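You operate a simulated robot arm through the tools that you are given. There is no shell and no other tool. Be economical: measure what you need, move in short steps, check, and stop when the job is done.

Carry out the task below with a simulated two-armed robot. There is one attempt and no reset: what you move stays moved.

JOB
Carry the packing carton with both arms and set it on the top of the grey ink bench.
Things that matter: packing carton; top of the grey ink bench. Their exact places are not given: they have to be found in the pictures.

It is judged by the outcome, as a careful person would: the job done as asked, and still so three seconds after it is handed in. It fails if anything else is knocked over, pushed out of place, dropped, spilled or broken.

ROBOT AND FRAMES
Two 7-joint arms with two-finger parallel grippers on one trunk, on a base that drives. Base frame: it is fixed to the floor where the robot stands at the start and does not move with it; the origin is under the middle of the robot, x ahead of it, y to its left, z up. Readings come in mm, degrees, newtons and seconds.
The left shoulder is at the start at [71, 156, 1030], the right one opposite. Places, roughly: packing carton (24x14x11 cm) [700, -100, 800]; top of the grey ink bench [800, -2600, 800]. Payload 3.91 kg a hand.
The tool frame of a hand sits at the grasp point between the pads (the TCP): z along the fingers, y along the line on which they close. The tips reach 30 mm beyond it. Largest opening 110 mm; finger width 20, thickness 10; the body of the gripper, 48 by 112 mm, starts 55 mm behind the TCP.
Orientation is told as [roll, pitch, yaw] about the base's x, y, z axes, in that order, counted from this pose: with the fingers straight down and closing along the base's y, the tool's x points along the base's -x, its y along +y and its z along -z.

CONTROLS
- The arms move only by the tool arm_command. It takes "left_increments", "right_increments" or both (then of equal length, played together; a hand with none holds still); each is a list of rows, each an object of numbers (a shift or turn left out is 0, a gripper value left out holds the last): "hand": the closure in counts, from 0 (fully open) to 255 (shut); "tx", "ty", "tz": the shift along the tool's x, y, z in m; "rx", "ry", "rz": the turn, a rotation vector about the tool's x, y, z in degrees. In form: [{"hand": .., "tx": .., "ty": .., "tz": .., "rx": .., "ry": .., "rz": ..}, ...]. A call has 1 to 12 rows; each row is the pose to reach, as a shift and turn from the pose commanded when the call began, along the tool's axes at that moment. Rows are played at 5 a second. More than 50 mm and 8.6 degrees between two rows, or a gripper value outside its range, and nothing of the call is played. Where a pose cannot be reached the arm comes as near as it can. A force on the tool above 40 N (or 10 N above the force at the start of the call, whichever is more), or a blocked arm, ends the call early, and 0.2 s more pass. The fingers move at their own pace (about 108 mm/s each) and stop on an object; they squeeze with about 30 N. The grip force told is the motor's: it shows also when the fingers shut on nothing. Time passes only in rows, and 0.2 s behind the last, so rows that repeat a pose let the fingers close. The reply holds the time, the measured pose of the TCP, the force on the tool along the base axes, the opening and the grip force, in the units named above and with some noise, with the torque about the TCP (base axes, N m) and any sound that the robot's microphone picked up.
- Cameras (640 x 400 px; columns grow to the right, rows downward): "scene" is now at [145.1, -1.5, 1284.2]; the picture's right is [-0.02, -1.00, 0.00], its down [-0.30, 0.01, -0.95] and it looks along [0.95, -0.02, -0.30] (base axes); focal length 294 px, centre (320, 200). "left" rides on the left gripper at [72, -17, -103] in its tool frame; the picture's right is [0.23, 0.97, 0.00], its down [-0.76, 0.18, -0.62] and it looks along [-0.61, 0.14, 0.78] (tool axes); focal length 222 px, centre (320, 200). "right" rides on the right gripper at [72, 17, -103] in its tool frame; the picture's right is [-0.23, 0.97, 0.00], its down [-0.76, -0.18, -0.62] and it looks along [-0.61, -0.14, 0.78] (tool axes); focal length 222 px, centre (320, 200).
- snapshot(camera): a new picture of that camera. It takes no simulated time.
- lift_body(by): slides the trunk up (or, below 0, down) by that many mm; the arms and the scene camera ride with it, the base frame stays. It gives what a move gives, with no picture.
- steer(legs): drives the robot by 1 to 6 legs, each [ahead, left, turn to the left] in mm, mm and degrees, along the robot's own axes; the way and the turn of a leg run together, so that a leg with both is an arc; at most 1500 mm and 180 degrees a leg. The arms and the cameras ride along, it lands a little off, and it stops where it bumps. It gives what a move gives.
- head_to(pan, tilt): turns the head with the scene camera to pan (to the left, within 86 degrees either way) and tilt (down, from -29 to 69), counted from straight ahead of the robot. It gives what a move gives.
- locate(camera, pixels): for up to 12 pixels [column, row] of the newest picture of that camera ("zoom" is the newest enlarged one), the place [x, y, z] in the base frame of the surface seen there, good to about 2 mm. It takes no simulated time.
- inspect(camera, box): a new picture of the part [left, top, right, bottom] of that camera's present view, enlarged. It takes no simulated time.
- job_done(): hands the job in; it is judged then, once.

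Go step by step. Measure first, check grasps and placings, and put right what went wrong. The budget is 80 turns and 70 pictures, counting those below and the enlarged ones. Unless the task says otherwise, let go and move clear before handing in, and close with one line.

The tools are called after "Call:" by a JSON object that holds its "fn" and its "kwargs". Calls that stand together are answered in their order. arm_command: Moves the arms, as the interface text tells. Its arguments: {"type":"object","properties":{"left_increments":{"type":"array","items":{"type":"object","properties":{"hand":{"type":"number"},"tx":{"type":"number"},"ty":{"type":"number"},"tz":{"type":"number"},"rx":{"type":"number"},"ry":{"type":"number"},"rz":{"type":"number"}}}},"right_increments":{"type":"array","items":{"type":"object","properties":{"hand":{"type":"number"},"tx":{"type":"number"},"ty":{"type":"number"},"tz":{"type":"number"},"rx":{"type":"number"},"ry":{"type":"number"},"rz":{"type":"number"}}}}},"required":[]} The other tools are called the same way: lift_body (by) slides the trunk up or down; steer (legs) drives the base; head_to (pan, tilt) turns the head that bears the scene camera; snapshot (camera) takes a picture; locate (camera, pixels) gives the place of the surface under pixels of a picture; inspect (camera, box) takes an enlarged picture of a part of a camera's view; job_done () hands the job in.

At the start:

```text
t: 0.0
left_tool_pos: [722.8, 205.3, 1174.2]
left_tcp_rot: [0.0, 0.0, 0.0]
left_force: [-0.7, 0.7, 0.3]
left_torque: [0.0, 0.02, 0.0]
left_width: 110.0
left_grip_force: 0.1
right_tool_pos: [624.2, -395.3, 1171.0]
right_tcp_rot: [0.0, 0.0, -0.1]
right_force: [-0.2, 0.1, 0.2]
right_torque: [0.03, -0.01, 0.04]
right_width: 110.2
right_grip_force: 0.1
trunk travel left (down, up): [-475.0, 465.0]
robot x, y, heading: [1.6, -2.1, 0.0]
head pan, tilt: [-1.2, 17.6]
```

scene: 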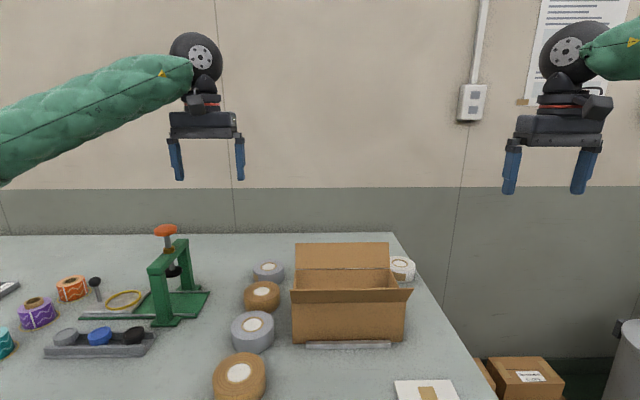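
right: 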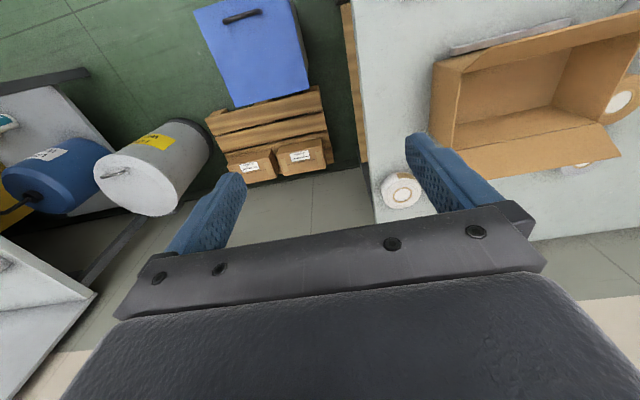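
left: 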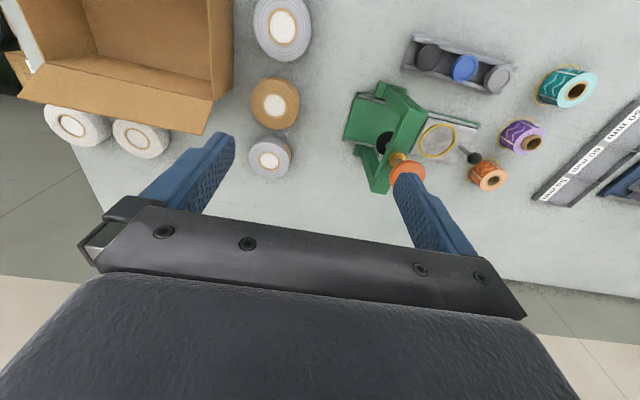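

The carton is at about columns 290-412, rows 242-345 of the scene, open on top, with tapes to its left. I'll enlarge it, then measure it.

Call:
{"fn": "inspect", "kwargs": {"camera": "scene", "box": [220, 220, 460, 370]}}

Call:
{"fn": "locate", "kwargs": {"camera": "scene", "pixels": [[293, 290], [411, 290], [293, 340], [404, 340], [296, 244], [388, 243], [310, 283], [385, 283], [350, 345], [252, 318], [403, 262], [340, 380]]}}

```text
2.67 times, centred on (340, 295) of scene
```

zoom: 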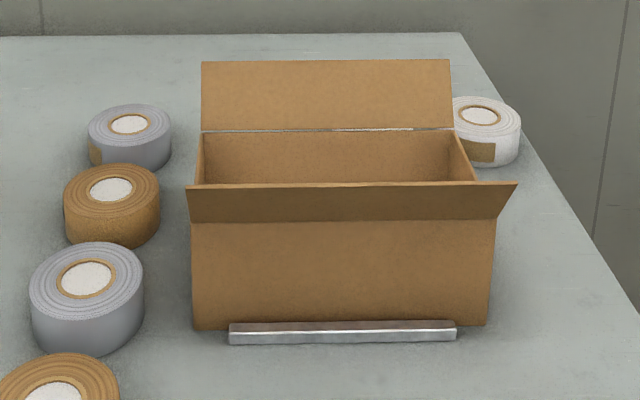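

```text
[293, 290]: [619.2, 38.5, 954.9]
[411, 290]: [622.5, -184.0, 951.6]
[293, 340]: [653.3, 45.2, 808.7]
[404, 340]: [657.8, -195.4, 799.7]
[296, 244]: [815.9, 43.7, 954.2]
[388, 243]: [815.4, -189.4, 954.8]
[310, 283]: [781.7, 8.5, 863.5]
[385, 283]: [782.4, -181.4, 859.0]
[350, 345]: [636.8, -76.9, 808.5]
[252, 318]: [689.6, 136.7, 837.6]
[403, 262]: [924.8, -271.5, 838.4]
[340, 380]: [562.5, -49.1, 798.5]
```

The carton spans about x 645–790, y −197..45, with its rim near z 910. Only the long sides have flaps, so the plain end walls can be gripped. Next I'll look to the right for the bench and the route to it.

Call:
{"fn": "head_to", "kwargs": {"pan": -60, "tilt": 25}}

Call:
{"fn": "snapshot", "kwargs": {"camera": "scene"}}

Call:
{"fn": "locate", "kwargs": {"camera": "right", "pixels": [[45, 100], [10, 260], [60, 250], [150, 150], [140, 200], [250, 50], [280, 160], [400, 185]]}}

```text
t: 1.3
left_tool_pos: [721.3, 203.9, 1174.6]
left_tcp_rot: [0.0, 0.0, 0.0]
left_force: [0.4, -0.5, 0.5]
left_torque: [0.0, 0.0, 0.02]
left_width: 110.1
left_grip_force: 0.0
right_tool_pos: [623.4, -396.4, 1170.0]
right_tcp_rot: [-0.1, 0.0, -0.1]
right_force: [-0.4, 0.0, 0.2]
right_torque: [0.01, -0.02, 0.02]
right_width: 110.0
right_grip_force: 0.1
trunk travel left (down, up): [-475.0, 465.0]
robot x, y, heading: [-3.1, 1.8, 0.1]
head pan, tilt: [-60.0, 25.0]
```

```text
65 pictures are left
```

scene: 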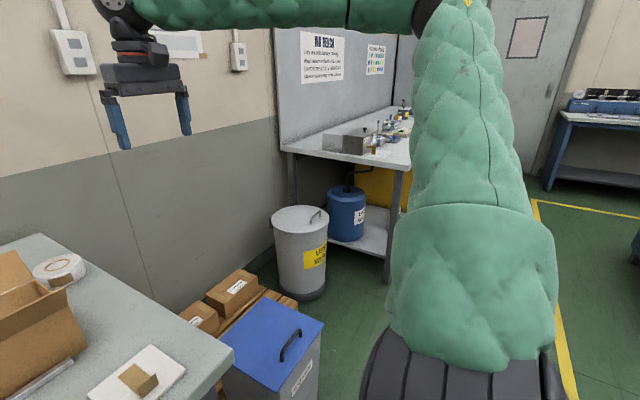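

```text
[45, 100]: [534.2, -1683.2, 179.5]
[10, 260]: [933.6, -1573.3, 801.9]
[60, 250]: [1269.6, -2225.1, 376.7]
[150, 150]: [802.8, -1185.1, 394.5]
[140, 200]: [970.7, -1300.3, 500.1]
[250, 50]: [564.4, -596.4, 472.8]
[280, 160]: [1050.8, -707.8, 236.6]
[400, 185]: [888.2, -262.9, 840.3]
```

I can see an ink bench around columns 285–410, partly hidden by my arm. I'll pan further right to see the rest of it.

Call:
{"fn": "inspect", "kwargs": {"camera": "scene", "box": [270, 20, 430, 120]}}

Call:
{"fn": "locate", "kwargs": {"camera": "scene", "pixels": [[284, 148], [405, 168], [398, 180], [388, 282], [345, 145], [400, 130], [300, 290], [320, 325], [275, 355], [232, 352], [220, 290], [370, 270]]}}

Call:
{"fn": "head_to", "kwargs": {"pan": -86, "tilt": 20}}

Call:
{"fn": "snapshot", "kwargs": {"camera": "scene"}}

```text
4.00 times, centred on (350, 70) of scene
```

zoom: 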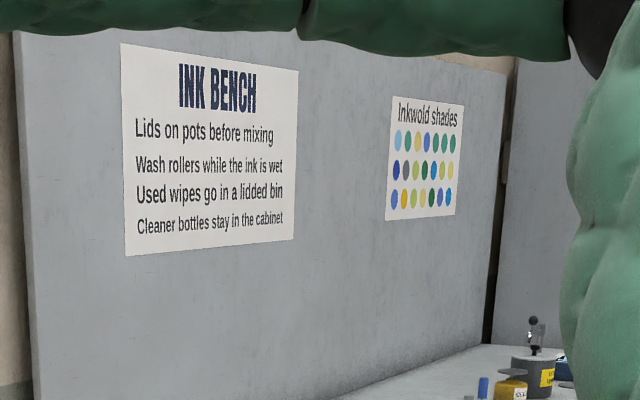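

```text
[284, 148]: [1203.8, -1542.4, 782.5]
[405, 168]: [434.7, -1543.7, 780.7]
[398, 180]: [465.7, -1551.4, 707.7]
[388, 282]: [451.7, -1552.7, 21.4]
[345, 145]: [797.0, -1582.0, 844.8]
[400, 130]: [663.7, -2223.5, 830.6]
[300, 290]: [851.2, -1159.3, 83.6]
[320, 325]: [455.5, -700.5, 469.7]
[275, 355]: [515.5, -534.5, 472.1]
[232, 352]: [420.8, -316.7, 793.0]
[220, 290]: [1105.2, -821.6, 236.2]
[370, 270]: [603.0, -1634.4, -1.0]
```

```text
t: 2.2
left_tool_pos: [722.8, 205.1, 1174.7]
left_tcp_rot: [0.1, 0.0, -0.1]
left_force: [0.1, -0.1, -0.1]
left_torque: [0.01, -0.01, -0.01]
left_width: 110.1
left_grip_force: 0.1
right_tool_pos: [624.0, -395.9, 1169.3]
right_tcp_rot: [0.0, 0.0, 0.0]
right_force: [-0.8, 0.7, 0.6]
right_torque: [-0.01, -0.02, -0.02]
right_width: 109.9
right_grip_force: 0.0
trunk travel left (down, up): [-475.0, 465.0]
robot x, y, heading: [-3.6, -2.9, -0.0]
head pan, tilt: [-85.9, 20.0]
```

```text
63 pictures are left
```

scene: 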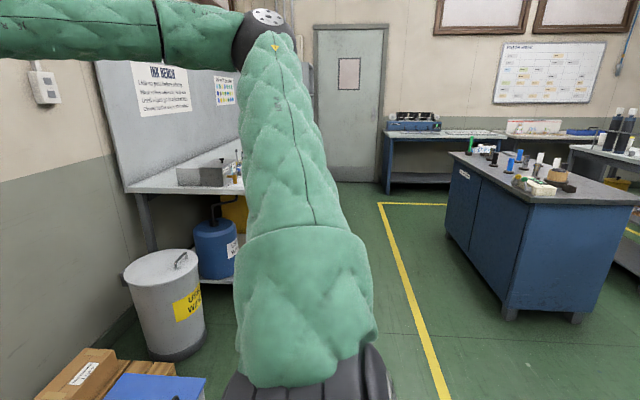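

The ink bench runs right from y≈−1543, with its front edge at x≈435 and top near z 785. The floor lane in front of it is clear. I'll bring both hands above the carton's end walls with the fingers half open.

Call:
{"fn": "arm_command", "kwargs": {"left_increments": [{"hand": 116, "tx": 0.001, "ty": -0.0267, "tz": 0.029}, {"tx": 0.002, "ty": -0.0533, "tz": 0.058}, {"tx": 0.003, "ty": -0.08, "tz": 0.087}, {"tx": 0.004, "ty": -0.1067, "tz": 0.116}, {"tx": 0.005, "ty": -0.1333, "tz": 0.145}, {"tx": 0.006, "ty": -0.16, "tz": 0.174}, {"tx": 0.006, "ty": -0.16, "tz": 0.174}], "right_increments": [{"hand": 116, "tx": -0.0155, "ty": 0.0332, "tz": 0.0283}, {"tx": -0.031, "ty": 0.0663, "tz": 0.0567}, {"tx": -0.0465, "ty": 0.0995, "tz": 0.085}, {"tx": -0.062, "ty": 0.1327, "tz": 0.1133}, {"tx": -0.0775, "ty": 0.1658, "tz": 0.1417}, {"tx": -0.093, "ty": 0.199, "tz": 0.17}, {"tx": -0.093, "ty": 0.199, "tz": 0.17}]}}

Call:
{"fn": "head_to", "kwargs": {"pan": 0, "tilt": 30}}

Call:
{"fn": "snapshot", "kwargs": {"camera": "scene"}}

Call:
{"fn": "snapshot", "kwargs": {"camera": "left"}}

Call:
{"fn": "snapshot", "kwargs": {"camera": "right"}}

```text
t: 3.8
left_tool_pos: [714.5, 42.3, 999.7]
left_tcp_rot: [0.0, -0.2, 0.0]
left_force: [0.1, -0.4, -0.6]
left_torque: [0.01, -0.02, 0.0]
left_width: 60.2
left_grip_force: 0.2
right_tool_pos: [717.4, -198.2, 1003.2]
right_tcp_rot: [0.1, -0.1, 0.0]
right_force: [0.3, -0.6, 0.2]
right_torque: [0.03, 0.0, 0.04]
right_width: 60.0
right_grip_force: 0.1
trunk travel left (down, up): [-475.0, 465.0]
robot x, y, heading: [-0.2, -5.1, 0.1]
head pan, tilt: [-85.9, 20.0]
```

```text
t: 5.4
left_tool_pos: [715.6, 42.5, 999.9]
left_tcp_rot: [0.1, 0.0, 0.0]
left_force: [-0.3, 0.5, 0.3]
left_torque: [-0.02, -0.03, 0.0]
left_width: 59.7
left_grip_force: 0.1
right_tool_pos: [718.1, -197.3, 1001.0]
right_tcp_rot: [-0.1, 0.0, 0.0]
right_force: [0.2, 0.3, -0.3]
right_torque: [-0.03, -0.01, 0.04]
right_width: 60.0
right_grip_force: 0.1
trunk travel left (down, up): [-475.0, 465.0]
robot x, y, heading: [1.6, -1.4, 0.4]
head pan, tilt: [0.0, 30.0]
```

```text
62 pictures are left
```

scene: 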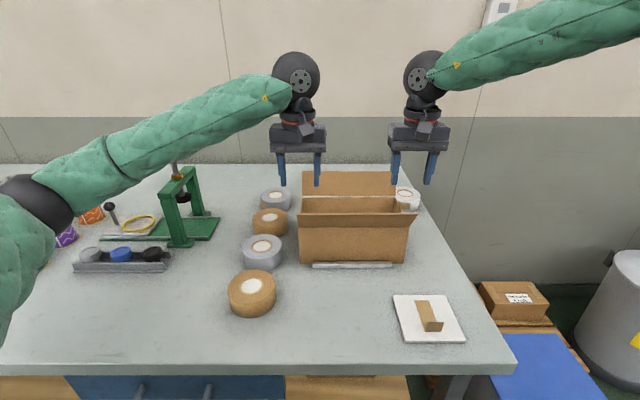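

```text
61 pictures are left
```

left: 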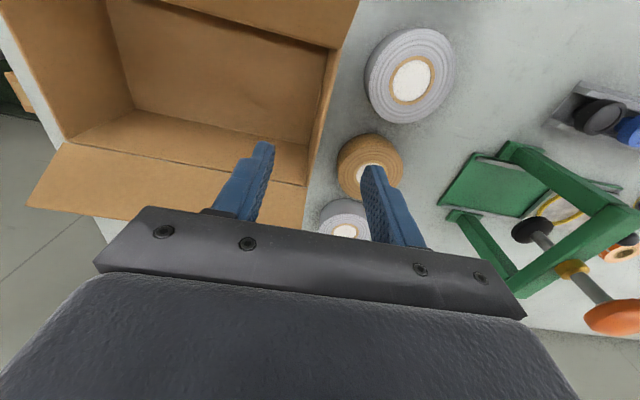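

```text
60 pictures are left
```

right: 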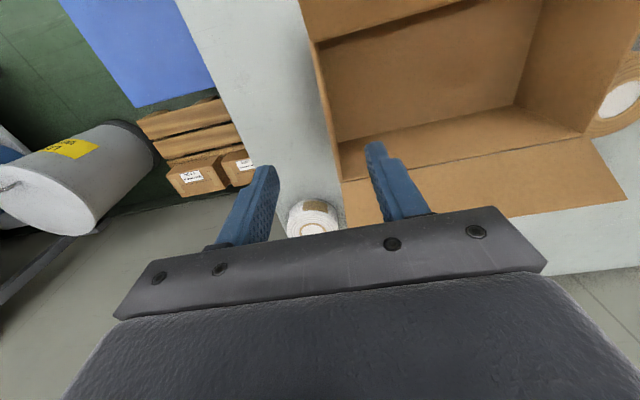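

The carton's inside looks empty, and both end walls lie between my fingers. I'll measure the rims of the end walls.

Call:
{"fn": "locate", "kwargs": {"camera": "left", "pixels": [[335, 60], [330, 90], [322, 120], [313, 155], [307, 183], [220, 70], [400, 165], [440, 90]]}}

Call:
{"fn": "locate", "kwargs": {"camera": "right", "pixels": [[314, 55], [318, 80], [325, 110], [332, 140], [338, 165], [342, 180], [400, 70], [310, 205]]}}

```text
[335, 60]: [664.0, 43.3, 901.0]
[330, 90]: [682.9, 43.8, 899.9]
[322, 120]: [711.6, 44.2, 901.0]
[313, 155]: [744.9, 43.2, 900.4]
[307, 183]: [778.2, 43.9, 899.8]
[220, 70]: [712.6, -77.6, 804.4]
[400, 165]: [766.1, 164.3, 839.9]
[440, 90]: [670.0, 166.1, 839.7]
```

```text
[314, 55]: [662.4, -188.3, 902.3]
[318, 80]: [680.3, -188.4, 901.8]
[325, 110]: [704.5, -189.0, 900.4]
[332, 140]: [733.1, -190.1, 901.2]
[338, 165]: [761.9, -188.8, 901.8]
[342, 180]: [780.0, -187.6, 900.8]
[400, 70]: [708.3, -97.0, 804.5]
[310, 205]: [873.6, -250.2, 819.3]
```

The left rim is at y≈44 and the right at y≈−190, both at z≈901. I'll straighten the hands over them and lower to TCP z≈880.

Call:
{"fn": "arm_command", "kwargs": {"left_increments": [{"tx": -0.003, "ty": 0.001, "tz": 0.0}, {"tx": -0.003, "ty": 0.001, "tz": 0.04}, {"tx": -0.003, "ty": 0.001, "tz": 0.08}, {"tx": -0.003, "ty": 0.001, "tz": 0.12}, {"tx": -0.003, "ty": 0.001, "tz": 0.12}], "right_increments": [{"tx": 0.0, "ty": 0.0075, "tz": 0.0}, {"tx": 0.0, "ty": 0.0075, "tz": 0.04}, {"tx": 0.0, "ty": 0.0075, "tz": 0.08}, {"tx": 0.0, "ty": 0.0075, "tz": 0.121}, {"tx": 0.0, "ty": 0.0075, "tz": 0.121}]}}

Call:
{"fn": "snapshot", "kwargs": {"camera": "left"}}

Call:
{"fn": "snapshot", "kwargs": {"camera": "right"}}

```text
t: 6.6
left_tool_pos: [718.4, 45.8, 881.9]
left_tcp_rot: [0.1, -0.1, 0.0]
left_force: [-0.7, 0.6, -0.1]
left_torque: [0.02, -0.02, -0.01]
left_width: 60.0
left_grip_force: 0.1
right_tool_pos: [715.5, -190.4, 879.6]
right_tcp_rot: [0.0, 0.1, 0.0]
right_force: [0.1, -0.3, 0.1]
right_torque: [0.0, -0.04, -0.01]
right_width: 60.1
right_grip_force: 0.1
trunk travel left (down, up): [-475.0, 465.0]
robot x, y, heading: [3.9, -0.7, -0.2]
head pan, tilt: [0.0, 30.0]
```

```text
59 pictures are left
```

left: 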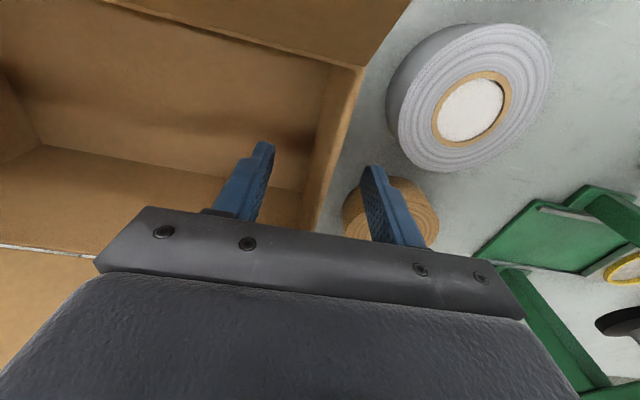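

```text
58 pictures are left
```

right: 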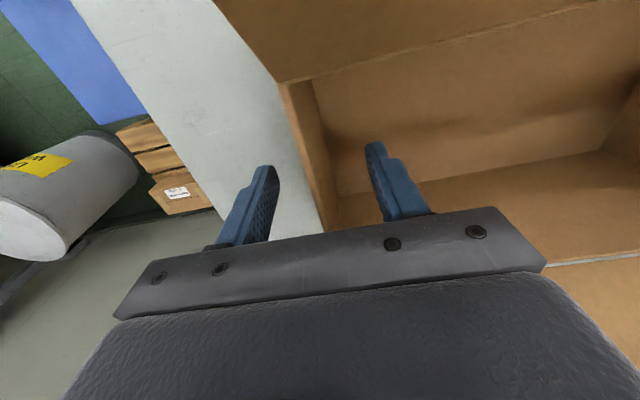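

Each end wall sits between one inner and one outer finger with nothing touching. I'll close both grippers.

Call:
{"fn": "arm_command", "kwargs": {"left_increments": [{"hand": 200}, {"hand": 255}, {"hand": 255}, {"hand": 255}], "right_increments": [{"hand": 200}, {"hand": 255}, {"hand": 255}, {"hand": 255}]}}

```text
t: 7.6
left_tool_pos: [719.6, 45.2, 881.9]
left_tcp_rot: [-0.1, -0.1, -0.1]
left_force: [0.1, -32.1, 1.0]
left_torque: [0.25, -0.18, 0.19]
left_width: 3.9
left_grip_force: 30.3
right_tool_pos: [714.6, -190.5, 878.4]
right_tcp_rot: [0.1, 0.0, 0.2]
right_force: [-0.3, 32.7, 0.1]
right_torque: [-0.5, 0.18, 0.05]
right_width: 3.7
right_grip_force: 29.5
trunk travel left (down, up): [-475.0, 465.0]
robot x, y, heading: [2.0, 5.3, 0.1]
head pan, tilt: [0.0, 30.0]
```

Both hands hold (3.9 and 3.7 mm), but about 32 N of tension runs between them, pulling each hand inward. I'll bring the hands together slightly to relieve it.

Call:
{"fn": "arm_command", "kwargs": {"left_increments": [{"ty": -0.001}, {"ty": -0.002}, {"ty": -0.002}], "right_increments": [{"ty": 0.001}, {"ty": 0.002}, {"ty": 0.002}]}}

```text
t: 8.4
left_tool_pos: [721.2, 45.0, 881.3]
left_tcp_rot: [0.1, 0.1, 0.1]
left_force: [1.1, 4.8, 8.8]
left_torque: [-0.58, 0.66, -0.06]
left_width: 3.8
left_grip_force: 30.0
right_tool_pos: [715.2, -189.7, 879.4]
right_tcp_rot: [-0.1, 0.1, -0.1]
right_force: [0.3, -4.4, -3.6]
right_torque: [-0.25, -0.52, 0.06]
right_width: 3.6
right_grip_force: 30.3
trunk travel left (down, up): [-475.0, 465.0]
robot x, y, heading: [-3.7, 0.1, 0.1]
head pan, tilt: [0.0, 30.0]
```

The tension has dropped to about 5 N. I'll lift with the trunk, a little at first.

Call:
{"fn": "lift_body", "kwargs": {"by": 40}}

Call:
{"fn": "snapshot", "kwargs": {"camera": "scene"}}

```text
t: 9.2
left_tool_pos: [719.0, 43.8, 920.4]
left_tcp_rot: [0.1, 0.0, 0.0]
left_force: [0.2, 31.0, 5.2]
left_torque: [-0.9, -0.28, -0.03]
left_width: 3.6
left_grip_force: 30.1
right_tool_pos: [716.2, -190.0, 918.0]
right_tcp_rot: [0.0, 0.0, 0.0]
right_force: [-1.5, -31.0, -6.5]
right_torque: [-0.33, 0.29, 0.11]
right_width: 3.3
right_grip_force: 29.7
trunk travel left (down, up): [-515.0, 425.0]
robot x, y, heading: [-1.8, 2.1, -0.1]
head pan, tilt: [0.0, 30.0]
```

```text
57 pictures are left
```

scene: 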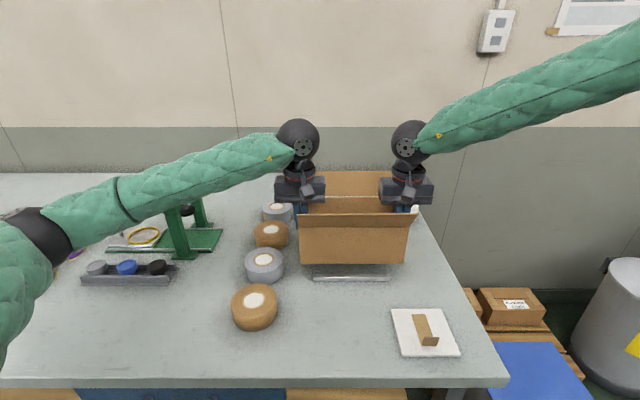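

The carton is up and level, but the hands now squeeze inward by about 31 N. I'll ease them apart by 0.9 mm each.

Call:
{"fn": "arm_command", "kwargs": {"left_increments": [{"ty": 0.0009}, {"ty": 0.0009}], "right_increments": [{"ty": -0.0009}, {"ty": -0.0009}]}}

```text
t: 9.8
left_tool_pos: [719.0, 44.5, 919.7]
left_tcp_rot: [0.0, 0.1, 0.1]
left_force: [0.8, 29.3, 6.4]
left_torque: [-0.9, -0.19, 0.08]
left_width: 3.6
left_grip_force: 30.0
right_tool_pos: [716.1, -188.7, 919.0]
right_tcp_rot: [0.0, 0.1, 0.0]
right_force: [-0.2, -29.4, -7.5]
right_torque: [-0.69, 0.2, 0.1]
right_width: 3.7
right_grip_force: 30.3
trunk travel left (down, up): [-515.0, 425.0]
robot x, y, heading: [-1.4, -0.4, 0.1]
head pan, tilt: [0.0, 30.0]
```

The force barely changed, so I'll ease apart by another 1 mm each.

Call:
{"fn": "arm_command", "kwargs": {"left_increments": [{"ty": 0.001}, {"ty": 0.001}], "right_increments": [{"ty": -0.001}, {"ty": -0.001}]}}

Call:
{"fn": "lift_body", "kwargs": {"by": 160}}

Call:
{"fn": "snapshot", "kwargs": {"camera": "scene"}}

```text
t: 10.4
left_tool_pos: [719.7, 44.6, 919.7]
left_tcp_rot: [0.0, 0.0, 0.0]
left_force: [0.9, 16.4, 6.9]
left_torque: [-0.92, -0.1, 0.1]
left_width: 3.9
left_grip_force: 29.8
right_tool_pos: [715.3, -188.5, 919.7]
right_tcp_rot: [-0.1, 0.1, 0.0]
right_force: [-1.6, -16.0, -7.5]
right_torque: [-0.98, 0.15, 0.06]
right_width: 3.6
right_grip_force: 30.0
trunk travel left (down, up): [-515.0, 425.0]
robot x, y, heading: [-2.3, -3.5, 0.1]
head pan, tilt: [0.0, 30.0]
```

```text
t: 12.2
left_tool_pos: [720.6, 43.8, 1080.2]
left_tcp_rot: [0.0, 0.0, -0.1]
left_force: [0.1, -5.0, 8.3]
left_torque: [-0.87, 0.03, 0.12]
left_width: 3.6
left_grip_force: 29.8
right_tool_pos: [716.0, -188.3, 1078.3]
right_tcp_rot: [0.0, 0.1, 0.0]
right_force: [-1.0, 4.6, -9.7]
right_torque: [-1.07, -0.05, 0.08]
right_width: 3.7
right_grip_force: 30.1
trunk travel left (down, up): [-675.0, 265.0]
robot x, y, heading: [0.8, 0.3, 0.0]
head pan, tilt: [0.0, 30.0]
```

```text
56 pictures are left
```

scene: 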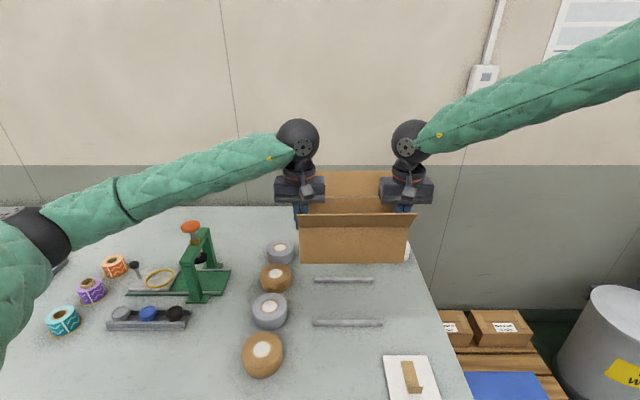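

The carton is clear at z≈1000 and the two metal bars stayed on the bench. I'll drive right about 900 mm, then look towards the ink bench.

Call:
{"fn": "steer", "kwargs": {"legs": [[0, -900, 0]]}}

Call:
{"fn": "head_to", "kwargs": {"pan": -40, "tilt": 25}}

Call:
{"fn": "snapshot", "kwargs": {"camera": "scene"}}

```text
t: 17.0
left_tool_pos: [722.3, -852.6, 1081.3]
left_tcp_rot: [0.0, 0.0, 0.4]
left_force: [0.2, -27.0, 6.9]
left_torque: [-0.7, 0.05, 0.13]
left_width: 3.9
left_grip_force: 29.9
right_tool_pos: [721.2, -1085.5, 1078.8]
right_tcp_rot: [0.1, 0.0, 0.5]
right_force: [-0.9, 27.1, -8.2]
right_torque: [-1.03, -0.01, 0.07]
right_width: 3.9
right_grip_force: 29.9
trunk travel left (down, up): [-675.0, 265.0]
robot x, y, heading: [3.5, -901.3, 0.4]
head pan, tilt: [0.0, 30.0]
```

```text
t: 18.1
left_tool_pos: [722.2, -853.1, 1079.7]
left_tcp_rot: [0.0, 0.0, 0.5]
left_force: [0.4, -4.1, 5.1]
left_torque: [-0.57, -0.4, 0.09]
left_width: 4.0
left_grip_force: 30.5
right_tool_pos: [720.5, -1085.5, 1079.3]
right_tcp_rot: [0.0, 0.2, 0.4]
right_force: [-0.3, 3.0, -6.3]
right_torque: [-0.81, 0.35, 0.08]
right_width: 3.9
right_grip_force: 29.3
trunk travel left (down, up): [-675.0, 265.0]
robot x, y, heading: [-0.0, -900.7, 0.6]
head pan, tilt: [-40.0, 25.0]
```

```text
55 pictures are left
```

scene: 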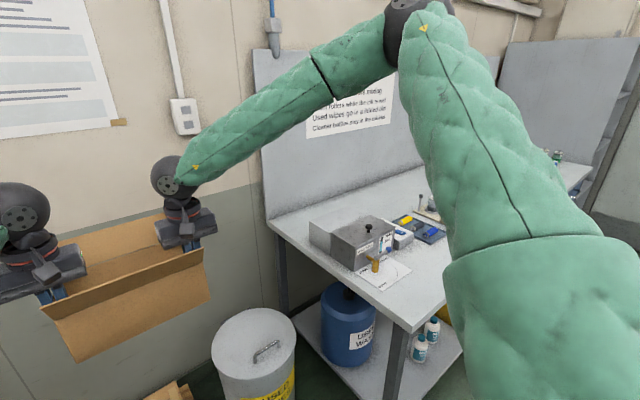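

The carton is held steadily. The items on the ink bench are low, below about z 900, so I'll continue right 900 mm and look again.

Call:
{"fn": "steer", "kwargs": {"legs": [[0, -900, -0.5]]}}

Call:
{"fn": "head_to", "kwargs": {"pan": -20, "tilt": 30}}

Call:
{"fn": "snapshot", "kwargs": {"camera": "scene"}}

Call:
{"fn": "snapshot", "kwargs": {"camera": "right"}}

```text
t: 22.8
left_tool_pos: [722.2, -1762.6, 1080.1]
left_tcp_rot: [0.0, 0.0, -0.4]
left_force: [0.4, -8.3, 4.8]
left_torque: [-0.63, 0.06, 0.1]
left_width: 3.8
left_grip_force: 30.1
right_tool_pos: [716.7, -1996.0, 1078.4]
right_tcp_rot: [0.0, 0.1, -0.5]
right_force: [-1.0, 8.0, -7.1]
right_torque: [-0.89, -0.04, 0.1]
right_width: 3.9
right_grip_force: 30.1
trunk travel left (down, up): [-675.0, 265.0]
robot x, y, heading: [3.7, -1800.8, -0.3]
head pan, tilt: [-40.0, 25.0]
```

```text
t: 23.6
left_tool_pos: [722.4, -1761.9, 1081.1]
left_tcp_rot: [-0.1, 0.1, -0.5]
left_force: [0.1, -0.8, 3.7]
left_torque: [-0.39, -0.13, 0.05]
left_width: 3.3
left_grip_force: 30.2
right_tool_pos: [717.5, -1996.4, 1078.1]
right_tcp_rot: [0.0, 0.1, -0.5]
right_force: [0.2, 2.0, -4.9]
right_torque: [-0.61, 0.14, 0.06]
right_width: 3.6
right_grip_force: 29.9
trunk travel left (down, up): [-675.0, 265.0]
robot x, y, heading: [4.5, -1800.2, -0.5]
head pan, tilt: [-20.0, 30.0]
```

```text
54 pictures are left
```

scene: 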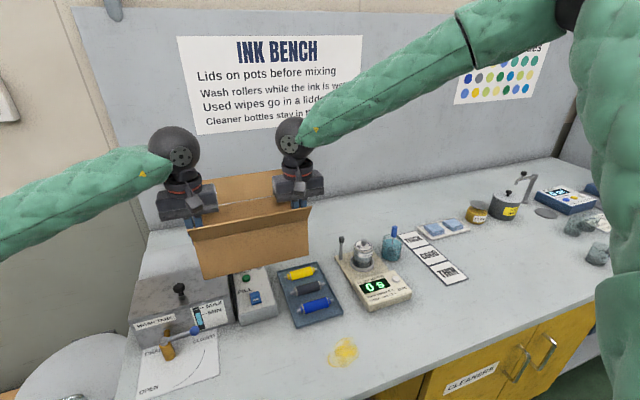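

```text
53 pictures are left
```

right: 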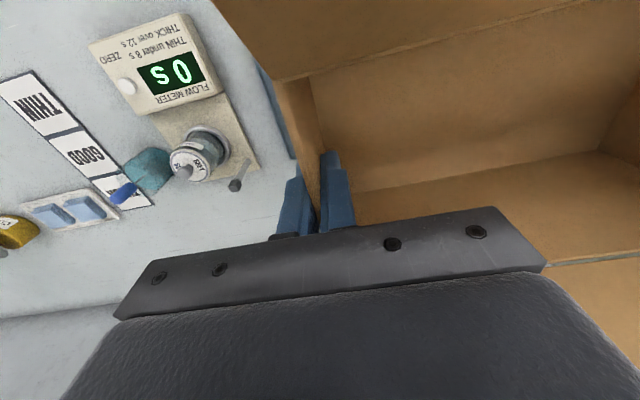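

The bench has a wash tank, rollers, a flow meter, cards, pots and a wet yellow smear at (343,352). I need a clear, dry spot, so I'll move further right to see the rest and measure.

Call:
{"fn": "steer", "kwargs": {"legs": [[0, -600, 0.4]]}}

Call:
{"fn": "head_to", "kwargs": {"pan": -10, "tilt": 35}}

Call:
{"fn": "snapshot", "kwargs": {"camera": "scene"}}

```text
t: 27.0
left_tool_pos: [718.0, -2360.1, 1081.0]
left_tcp_rot: [0.0, 0.0, -0.5]
left_force: [0.7, -3.0, 4.5]
left_torque: [-0.52, 0.03, 0.1]
left_width: 3.6
left_grip_force: 30.2
right_tool_pos: [712.3, -2593.1, 1079.1]
right_tcp_rot: [0.1, 0.0, -0.7]
right_force: [-1.2, 2.6, -5.5]
right_torque: [-0.77, 0.0, 0.1]
right_width: 3.7
right_grip_force: 29.3
trunk travel left (down, up): [-675.0, 265.0]
robot x, y, heading: [0.1, -2400.1, -0.7]
head pan, tilt: [-20.0, 30.0]
```

```text
t: 27.7
left_tool_pos: [718.0, -2359.5, 1080.6]
left_tcp_rot: [-0.1, -0.1, -0.5]
left_force: [0.3, -0.6, 3.3]
left_torque: [-0.3, 0.06, 0.02]
left_width: 3.8
left_grip_force: 30.2
right_tool_pos: [711.9, -2592.8, 1079.0]
right_tcp_rot: [0.0, 0.1, -0.5]
right_force: [0.7, 0.5, -3.4]
right_torque: [-0.5, -0.04, -0.02]
right_width: 3.7
right_grip_force: 29.8
trunk travel left (down, up): [-675.0, 265.0]
robot x, y, heading: [-1.8, -2399.4, -0.4]
head pan, tilt: [-10.0, 35.0]
```

```text
52 pictures are left
```

scene: 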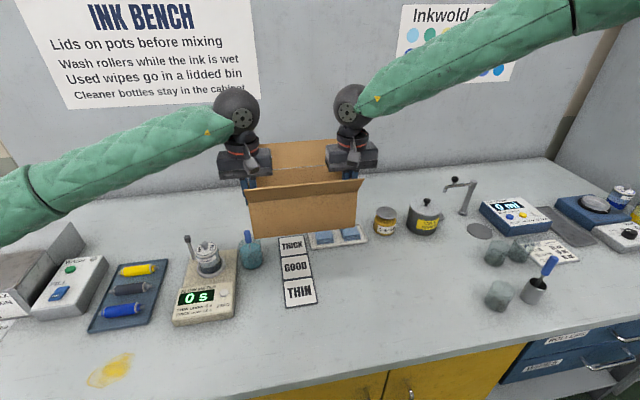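

There's a clear patch at columns 325–480, rows 255–340, between the cards and the glass cups. I'll measure its borders.

Call:
{"fn": "locate", "kwargs": {"camera": "scene", "pixels": [[317, 302], [313, 262], [340, 247], [367, 242], [425, 234], [484, 264], [485, 303], [500, 308], [400, 367], [330, 380], [400, 290], [480, 235]]}}

Call:
{"fn": "inspect", "kwargs": {"camera": "scene", "box": [280, 200, 560, 375]}}

```text
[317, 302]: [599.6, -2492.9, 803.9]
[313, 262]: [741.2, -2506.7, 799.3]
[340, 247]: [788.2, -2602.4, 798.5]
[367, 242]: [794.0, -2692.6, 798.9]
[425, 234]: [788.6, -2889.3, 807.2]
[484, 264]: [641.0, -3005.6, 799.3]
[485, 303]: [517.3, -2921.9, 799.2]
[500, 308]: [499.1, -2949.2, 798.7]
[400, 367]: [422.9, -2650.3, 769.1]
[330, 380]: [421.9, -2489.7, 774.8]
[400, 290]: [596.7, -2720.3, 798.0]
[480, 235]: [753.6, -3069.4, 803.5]
```

```text
2.29 times, centred on (420, 288) of scene
```

zoom: 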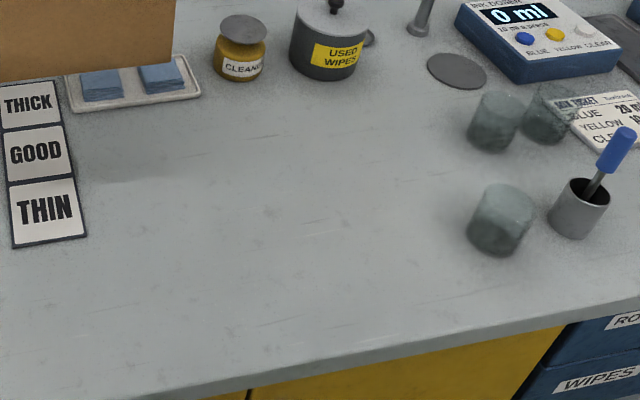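

The clear patch is x 430–780, y −2510..−2900, at z≈798.5, the same height as the packing bench. I'll put the carton's centre over about [640, −2703].

Call:
{"fn": "steer", "kwargs": {"legs": [[-75, -227, 0.4]]}}

Call:
{"fn": "snapshot", "kwargs": {"camera": "scene"}}

Call:
{"fn": "snapshot", "kwargs": {"camera": "right"}}

Call:
{"fn": "snapshot", "kwargs": {"camera": "left"}}

```text
t: 29.5
left_tool_pos: [641.3, -2580.3, 1081.6]
left_tcp_rot: [0.0, 0.0, -0.1]
left_force: [0.9, -2.1, 5.0]
left_torque: [-0.45, 0.03, 0.11]
left_width: 3.6
left_grip_force: 30.1
right_tool_pos: [637.1, -2815.5, 1079.2]
right_tcp_rot: [0.0, 0.1, -0.2]
right_force: [-0.6, 1.6, -5.0]
right_torque: [-0.7, -0.07, 0.09]
right_width: 3.7
right_grip_force: 29.6
trunk travel left (down, up): [-675.0, 265.0]
robot x, y, heading: [-81.1, -2621.9, -0.4]
head pan, tilt: [-10.0, 35.0]
```

```text
50 pictures are left
```

scene: 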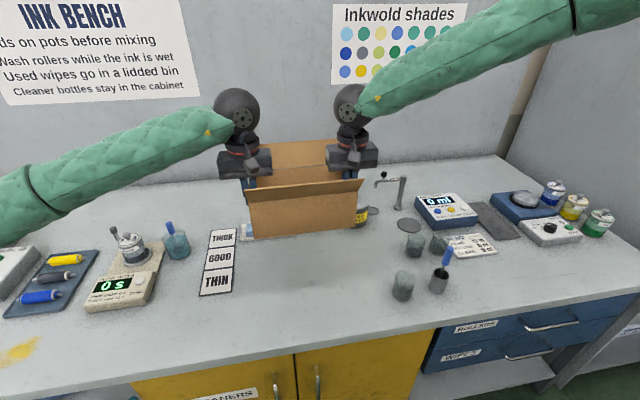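

```text
49 pictures are left
```

right: 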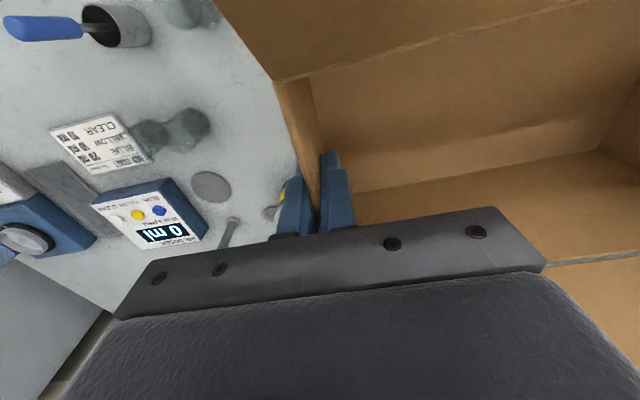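

```text
48 pictures are left
```

left: 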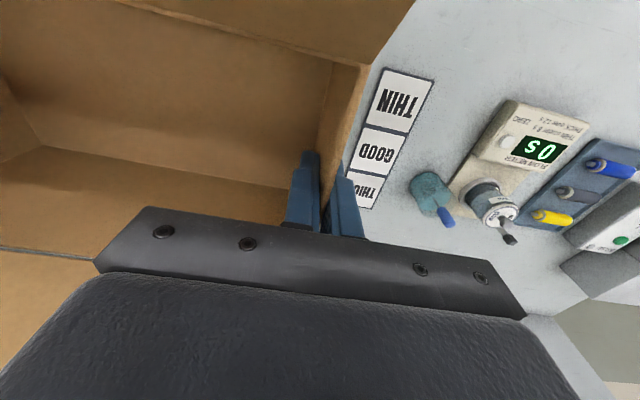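

The carton is at the chosen spot, with the cards to its left and the cups to its right, both clear. I'll lower 180 mm and check the gap.

Call:
{"fn": "lift_body", "kwargs": {"by": -180}}

Call:
{"fn": "snapshot", "kwargs": {"camera": "scene"}}

```text
t: 31.5
left_tool_pos: [641.6, -2580.7, 901.6]
left_tcp_rot: [-0.1, 0.0, -0.1]
left_force: [0.8, -1.3, 3.9]
left_torque: [-0.35, -0.19, 0.05]
left_width: 3.7
left_grip_force: 30.1
right_tool_pos: [636.6, -2816.6, 900.0]
right_tcp_rot: [0.0, 0.0, -0.1]
right_force: [-0.6, 0.7, -4.4]
right_torque: [-0.6, 0.19, -0.01]
right_width: 3.6
right_grip_force: 30.0
trunk travel left (down, up): [-495.0, 445.0]
robot x, y, heading: [-79.2, -2622.7, -0.2]
head pan, tilt: [-10.0, 35.0]
```

```text
47 pictures are left
```

scene: 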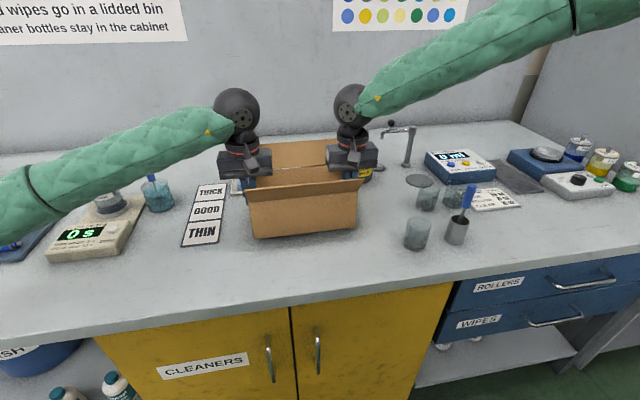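

The drop path is clear, with about 20 mm to go. I'll lower 16 mm, then the rest in small steps.

Call:
{"fn": "lift_body", "kwargs": {"by": -16}}

Call:
{"fn": "lift_body", "kwargs": {"by": -3}}

Call:
{"fn": "inspect", "kwargs": {"camera": "scene", "box": [180, 120, 440, 282]}}

Call:
{"fn": "locate", "kwargs": {"camera": "zoom", "pixels": [[180, 270], [300, 270], [420, 260], [180, 240], [430, 240]]}}

```text
t: 32.1
left_tool_pos: [640.2, -2582.1, 886.4]
left_tcp_rot: [-0.1, 0.0, -0.1]
left_force: [-0.9, -1.1, 3.0]
left_torque: [-0.42, 0.01, 0.09]
left_width: 3.7
left_grip_force: 29.9
right_tool_pos: [636.3, -2815.7, 882.9]
right_tcp_rot: [0.0, 0.1, 0.0]
right_force: [-0.5, 1.5, -4.5]
right_torque: [-0.61, 0.0, 0.04]
right_width: 3.8
right_grip_force: 31.0
trunk travel left (down, up): [-479.0, 461.0]
robot x, y, heading: [-78.8, -2624.7, 0.1]
head pan, tilt: [-10.0, 35.0]
```

```text
t: 32.6
left_tool_pos: [640.6, -2582.3, 881.9]
left_tcp_rot: [-0.1, 0.0, -0.2]
left_force: [-0.4, -0.3, 4.3]
left_torque: [-0.36, 0.04, 0.06]
left_width: 3.9
left_grip_force: 30.1
right_tool_pos: [636.4, -2815.0, 880.2]
right_tcp_rot: [0.1, 0.1, -0.1]
right_force: [0.4, 0.8, -4.2]
right_torque: [-0.61, -0.06, 0.04]
right_width: 3.5
right_grip_force: 30.0
trunk travel left (down, up): [-476.0, 464.0]
robot x, y, heading: [-80.5, -2623.0, -0.3]
head pan, tilt: [-10.0, 35.0]
```

```text
2.46 times, centred on (310, 201) of scene
```

zoom: 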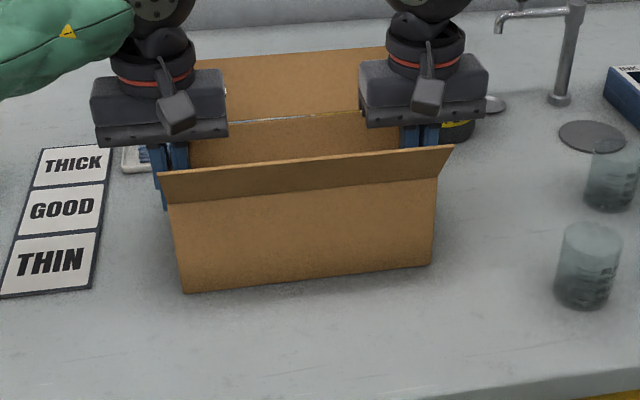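

```text
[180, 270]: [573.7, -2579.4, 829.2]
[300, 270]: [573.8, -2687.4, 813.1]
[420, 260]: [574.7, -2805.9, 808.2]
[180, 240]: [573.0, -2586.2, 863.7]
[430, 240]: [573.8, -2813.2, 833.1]
```

The carton is nearly touching, and the vertical force sum is still about zero. I'll lower in 1–1.5 mm steps until contact shows.

Call:
{"fn": "lift_body", "kwargs": {"by": -1.5}}

Call:
{"fn": "lift_body", "kwargs": {"by": -1}}

Call:
{"fn": "locate", "kwargs": {"camera": "zoom", "pixels": [[186, 289], [429, 263], [300, 277], [190, 300], [300, 290], [430, 274]]}}

```text
t: 33.1
left_tool_pos: [641.1, -2581.0, 881.6]
left_tcp_rot: [-0.1, 0.0, -0.1]
left_force: [2.1, -1.8, 8.5]
left_torque: [-0.19, 0.33, 0.05]
left_width: 3.7
left_grip_force: 30.1
right_tool_pos: [636.8, -2815.5, 879.0]
right_tcp_rot: [-0.1, 0.0, -0.1]
right_force: [0.3, 0.2, -2.9]
right_torque: [-0.45, -0.25, 0.03]
right_width: 3.8
right_grip_force: 30.0
trunk travel left (down, up): [-474.0, 465.0]
robot x, y, heading: [-83.0, -2624.8, 0.0]
head pan, tilt: [-10.0, 35.0]
```

```text
t: 33.7
left_tool_pos: [640.8, -2581.4, 880.4]
left_tcp_rot: [-0.1, -0.1, -0.1]
left_force: [5.0, -1.6, 17.6]
left_torque: [0.1, 0.56, 0.02]
left_width: 3.8
left_grip_force: 30.2
right_tool_pos: [636.8, -2816.3, 879.4]
right_tcp_rot: [0.0, 0.0, -0.2]
right_force: [0.7, 0.0, -0.6]
right_torque: [-0.2, -0.26, 0.0]
right_width: 3.9
right_grip_force: 29.7
trunk travel left (down, up): [-474.0, 466.0]
robot x, y, heading: [-78.7, -2626.3, -0.2]
head pan, tilt: [-10.0, 35.0]
```

```text
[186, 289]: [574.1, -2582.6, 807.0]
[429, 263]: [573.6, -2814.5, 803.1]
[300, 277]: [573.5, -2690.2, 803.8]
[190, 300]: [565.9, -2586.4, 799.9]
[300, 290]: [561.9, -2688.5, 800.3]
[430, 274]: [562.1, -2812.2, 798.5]
```

The left end now bears 17 N, so the carton is resting on the bench. I'll open both hands slowly to a modest width.

Call:
{"fn": "arm_command", "kwargs": {"left_increments": [{"hand": 240}, {"hand": 210}, {"hand": 170}, {"hand": 130}, {"hand": 130}], "right_increments": [{"hand": 240}, {"hand": 210}, {"hand": 170}, {"hand": 130}, {"hand": 130}]}}

Call:
{"fn": "snapshot", "kwargs": {"camera": "left"}}

Call:
{"fn": "snapshot", "kwargs": {"camera": "right"}}

```text
t: 34.9
left_tool_pos: [640.9, -2581.9, 877.3]
left_tcp_rot: [0.0, 0.0, -0.2]
left_force: [0.6, -0.4, 0.1]
left_torque: [-0.01, 0.02, -0.03]
left_width: 53.9
left_grip_force: 0.0
right_tool_pos: [637.0, -2816.3, 877.4]
right_tcp_rot: [0.0, 0.0, 0.0]
right_force: [0.0, 0.1, 0.3]
right_torque: [0.0, 0.0, 0.0]
right_width: 54.0
right_grip_force: 0.0
trunk travel left (down, up): [-474.0, 466.0]
robot x, y, heading: [-80.7, -2624.1, 0.3]
head pan, tilt: [-10.0, 35.0]
```

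```text
45 pictures are left
```

left: 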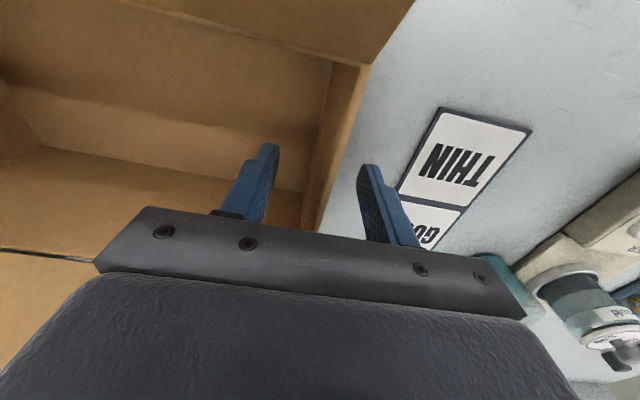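

```text
44 pictures are left
```

right: 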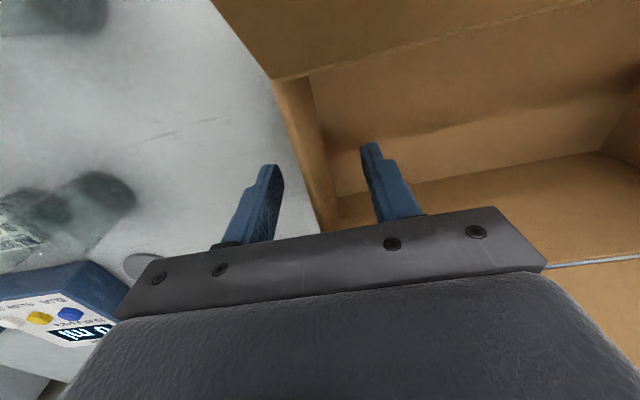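

The fingers are clear of both walls, so I'll raise the trunk straight up and check the carton.

Call:
{"fn": "lift_body", "kwargs": {"by": 200}}

Call:
{"fn": "snapshot", "kwargs": {"camera": "scene"}}

Call:
{"fn": "inspect", "kwargs": {"camera": "scene", "box": [180, 150, 480, 338]}}

```text
t: 37.0
left_tool_pos: [641.7, -2581.8, 1079.5]
left_tcp_rot: [0.0, 0.1, -0.1]
left_force: [0.1, 0.2, -0.3]
left_torque: [-0.03, 0.0, 0.02]
left_width: 54.1
left_grip_force: 0.1
right_tool_pos: [637.5, -2815.6, 1076.8]
right_tcp_rot: [-0.1, 0.1, -0.1]
right_force: [0.4, -0.4, 0.2]
right_torque: [-0.02, 0.01, -0.01]
right_width: 53.9
right_grip_force: 0.1
trunk travel left (down, up): [-674.0, 266.0]
robot x, y, heading: [-80.0, -2621.8, -0.2]
head pan, tilt: [-10.0, 35.0]
```

```text
43 pictures are left
```

scene: 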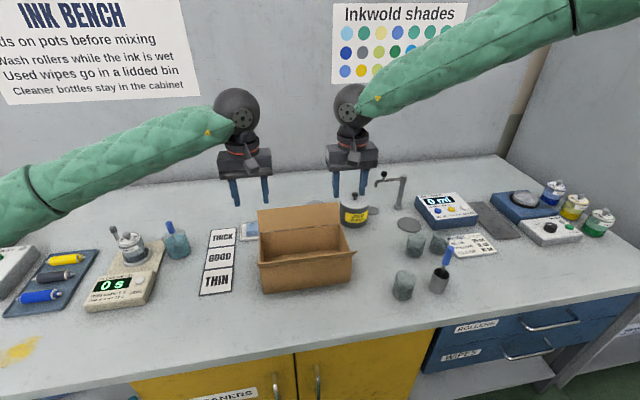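

```text
2.13 times, centred on (330, 244) of scene
```

zoom: 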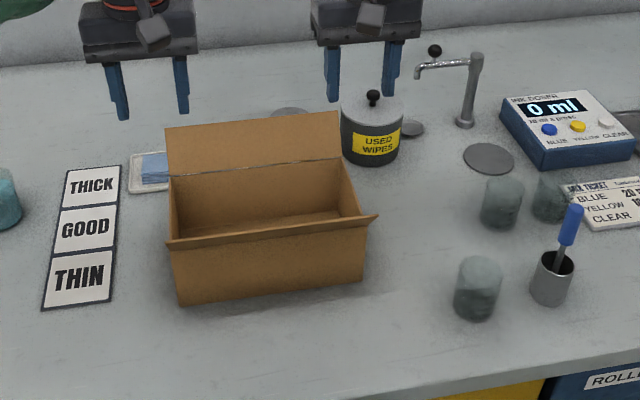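

The carton stands flat and free on the ink bench, the hands are well above it, and the items around it that I can see are undisturbed. I'll hand in the job.

Call:
{"fn": "job_done", "kwargs": {}}

```text
The job is handed in.
```

The packing carton is on top of the grey ink bench. I carried it with both arms, both hands have let go and are clear above it, and nothing else was seen to move.
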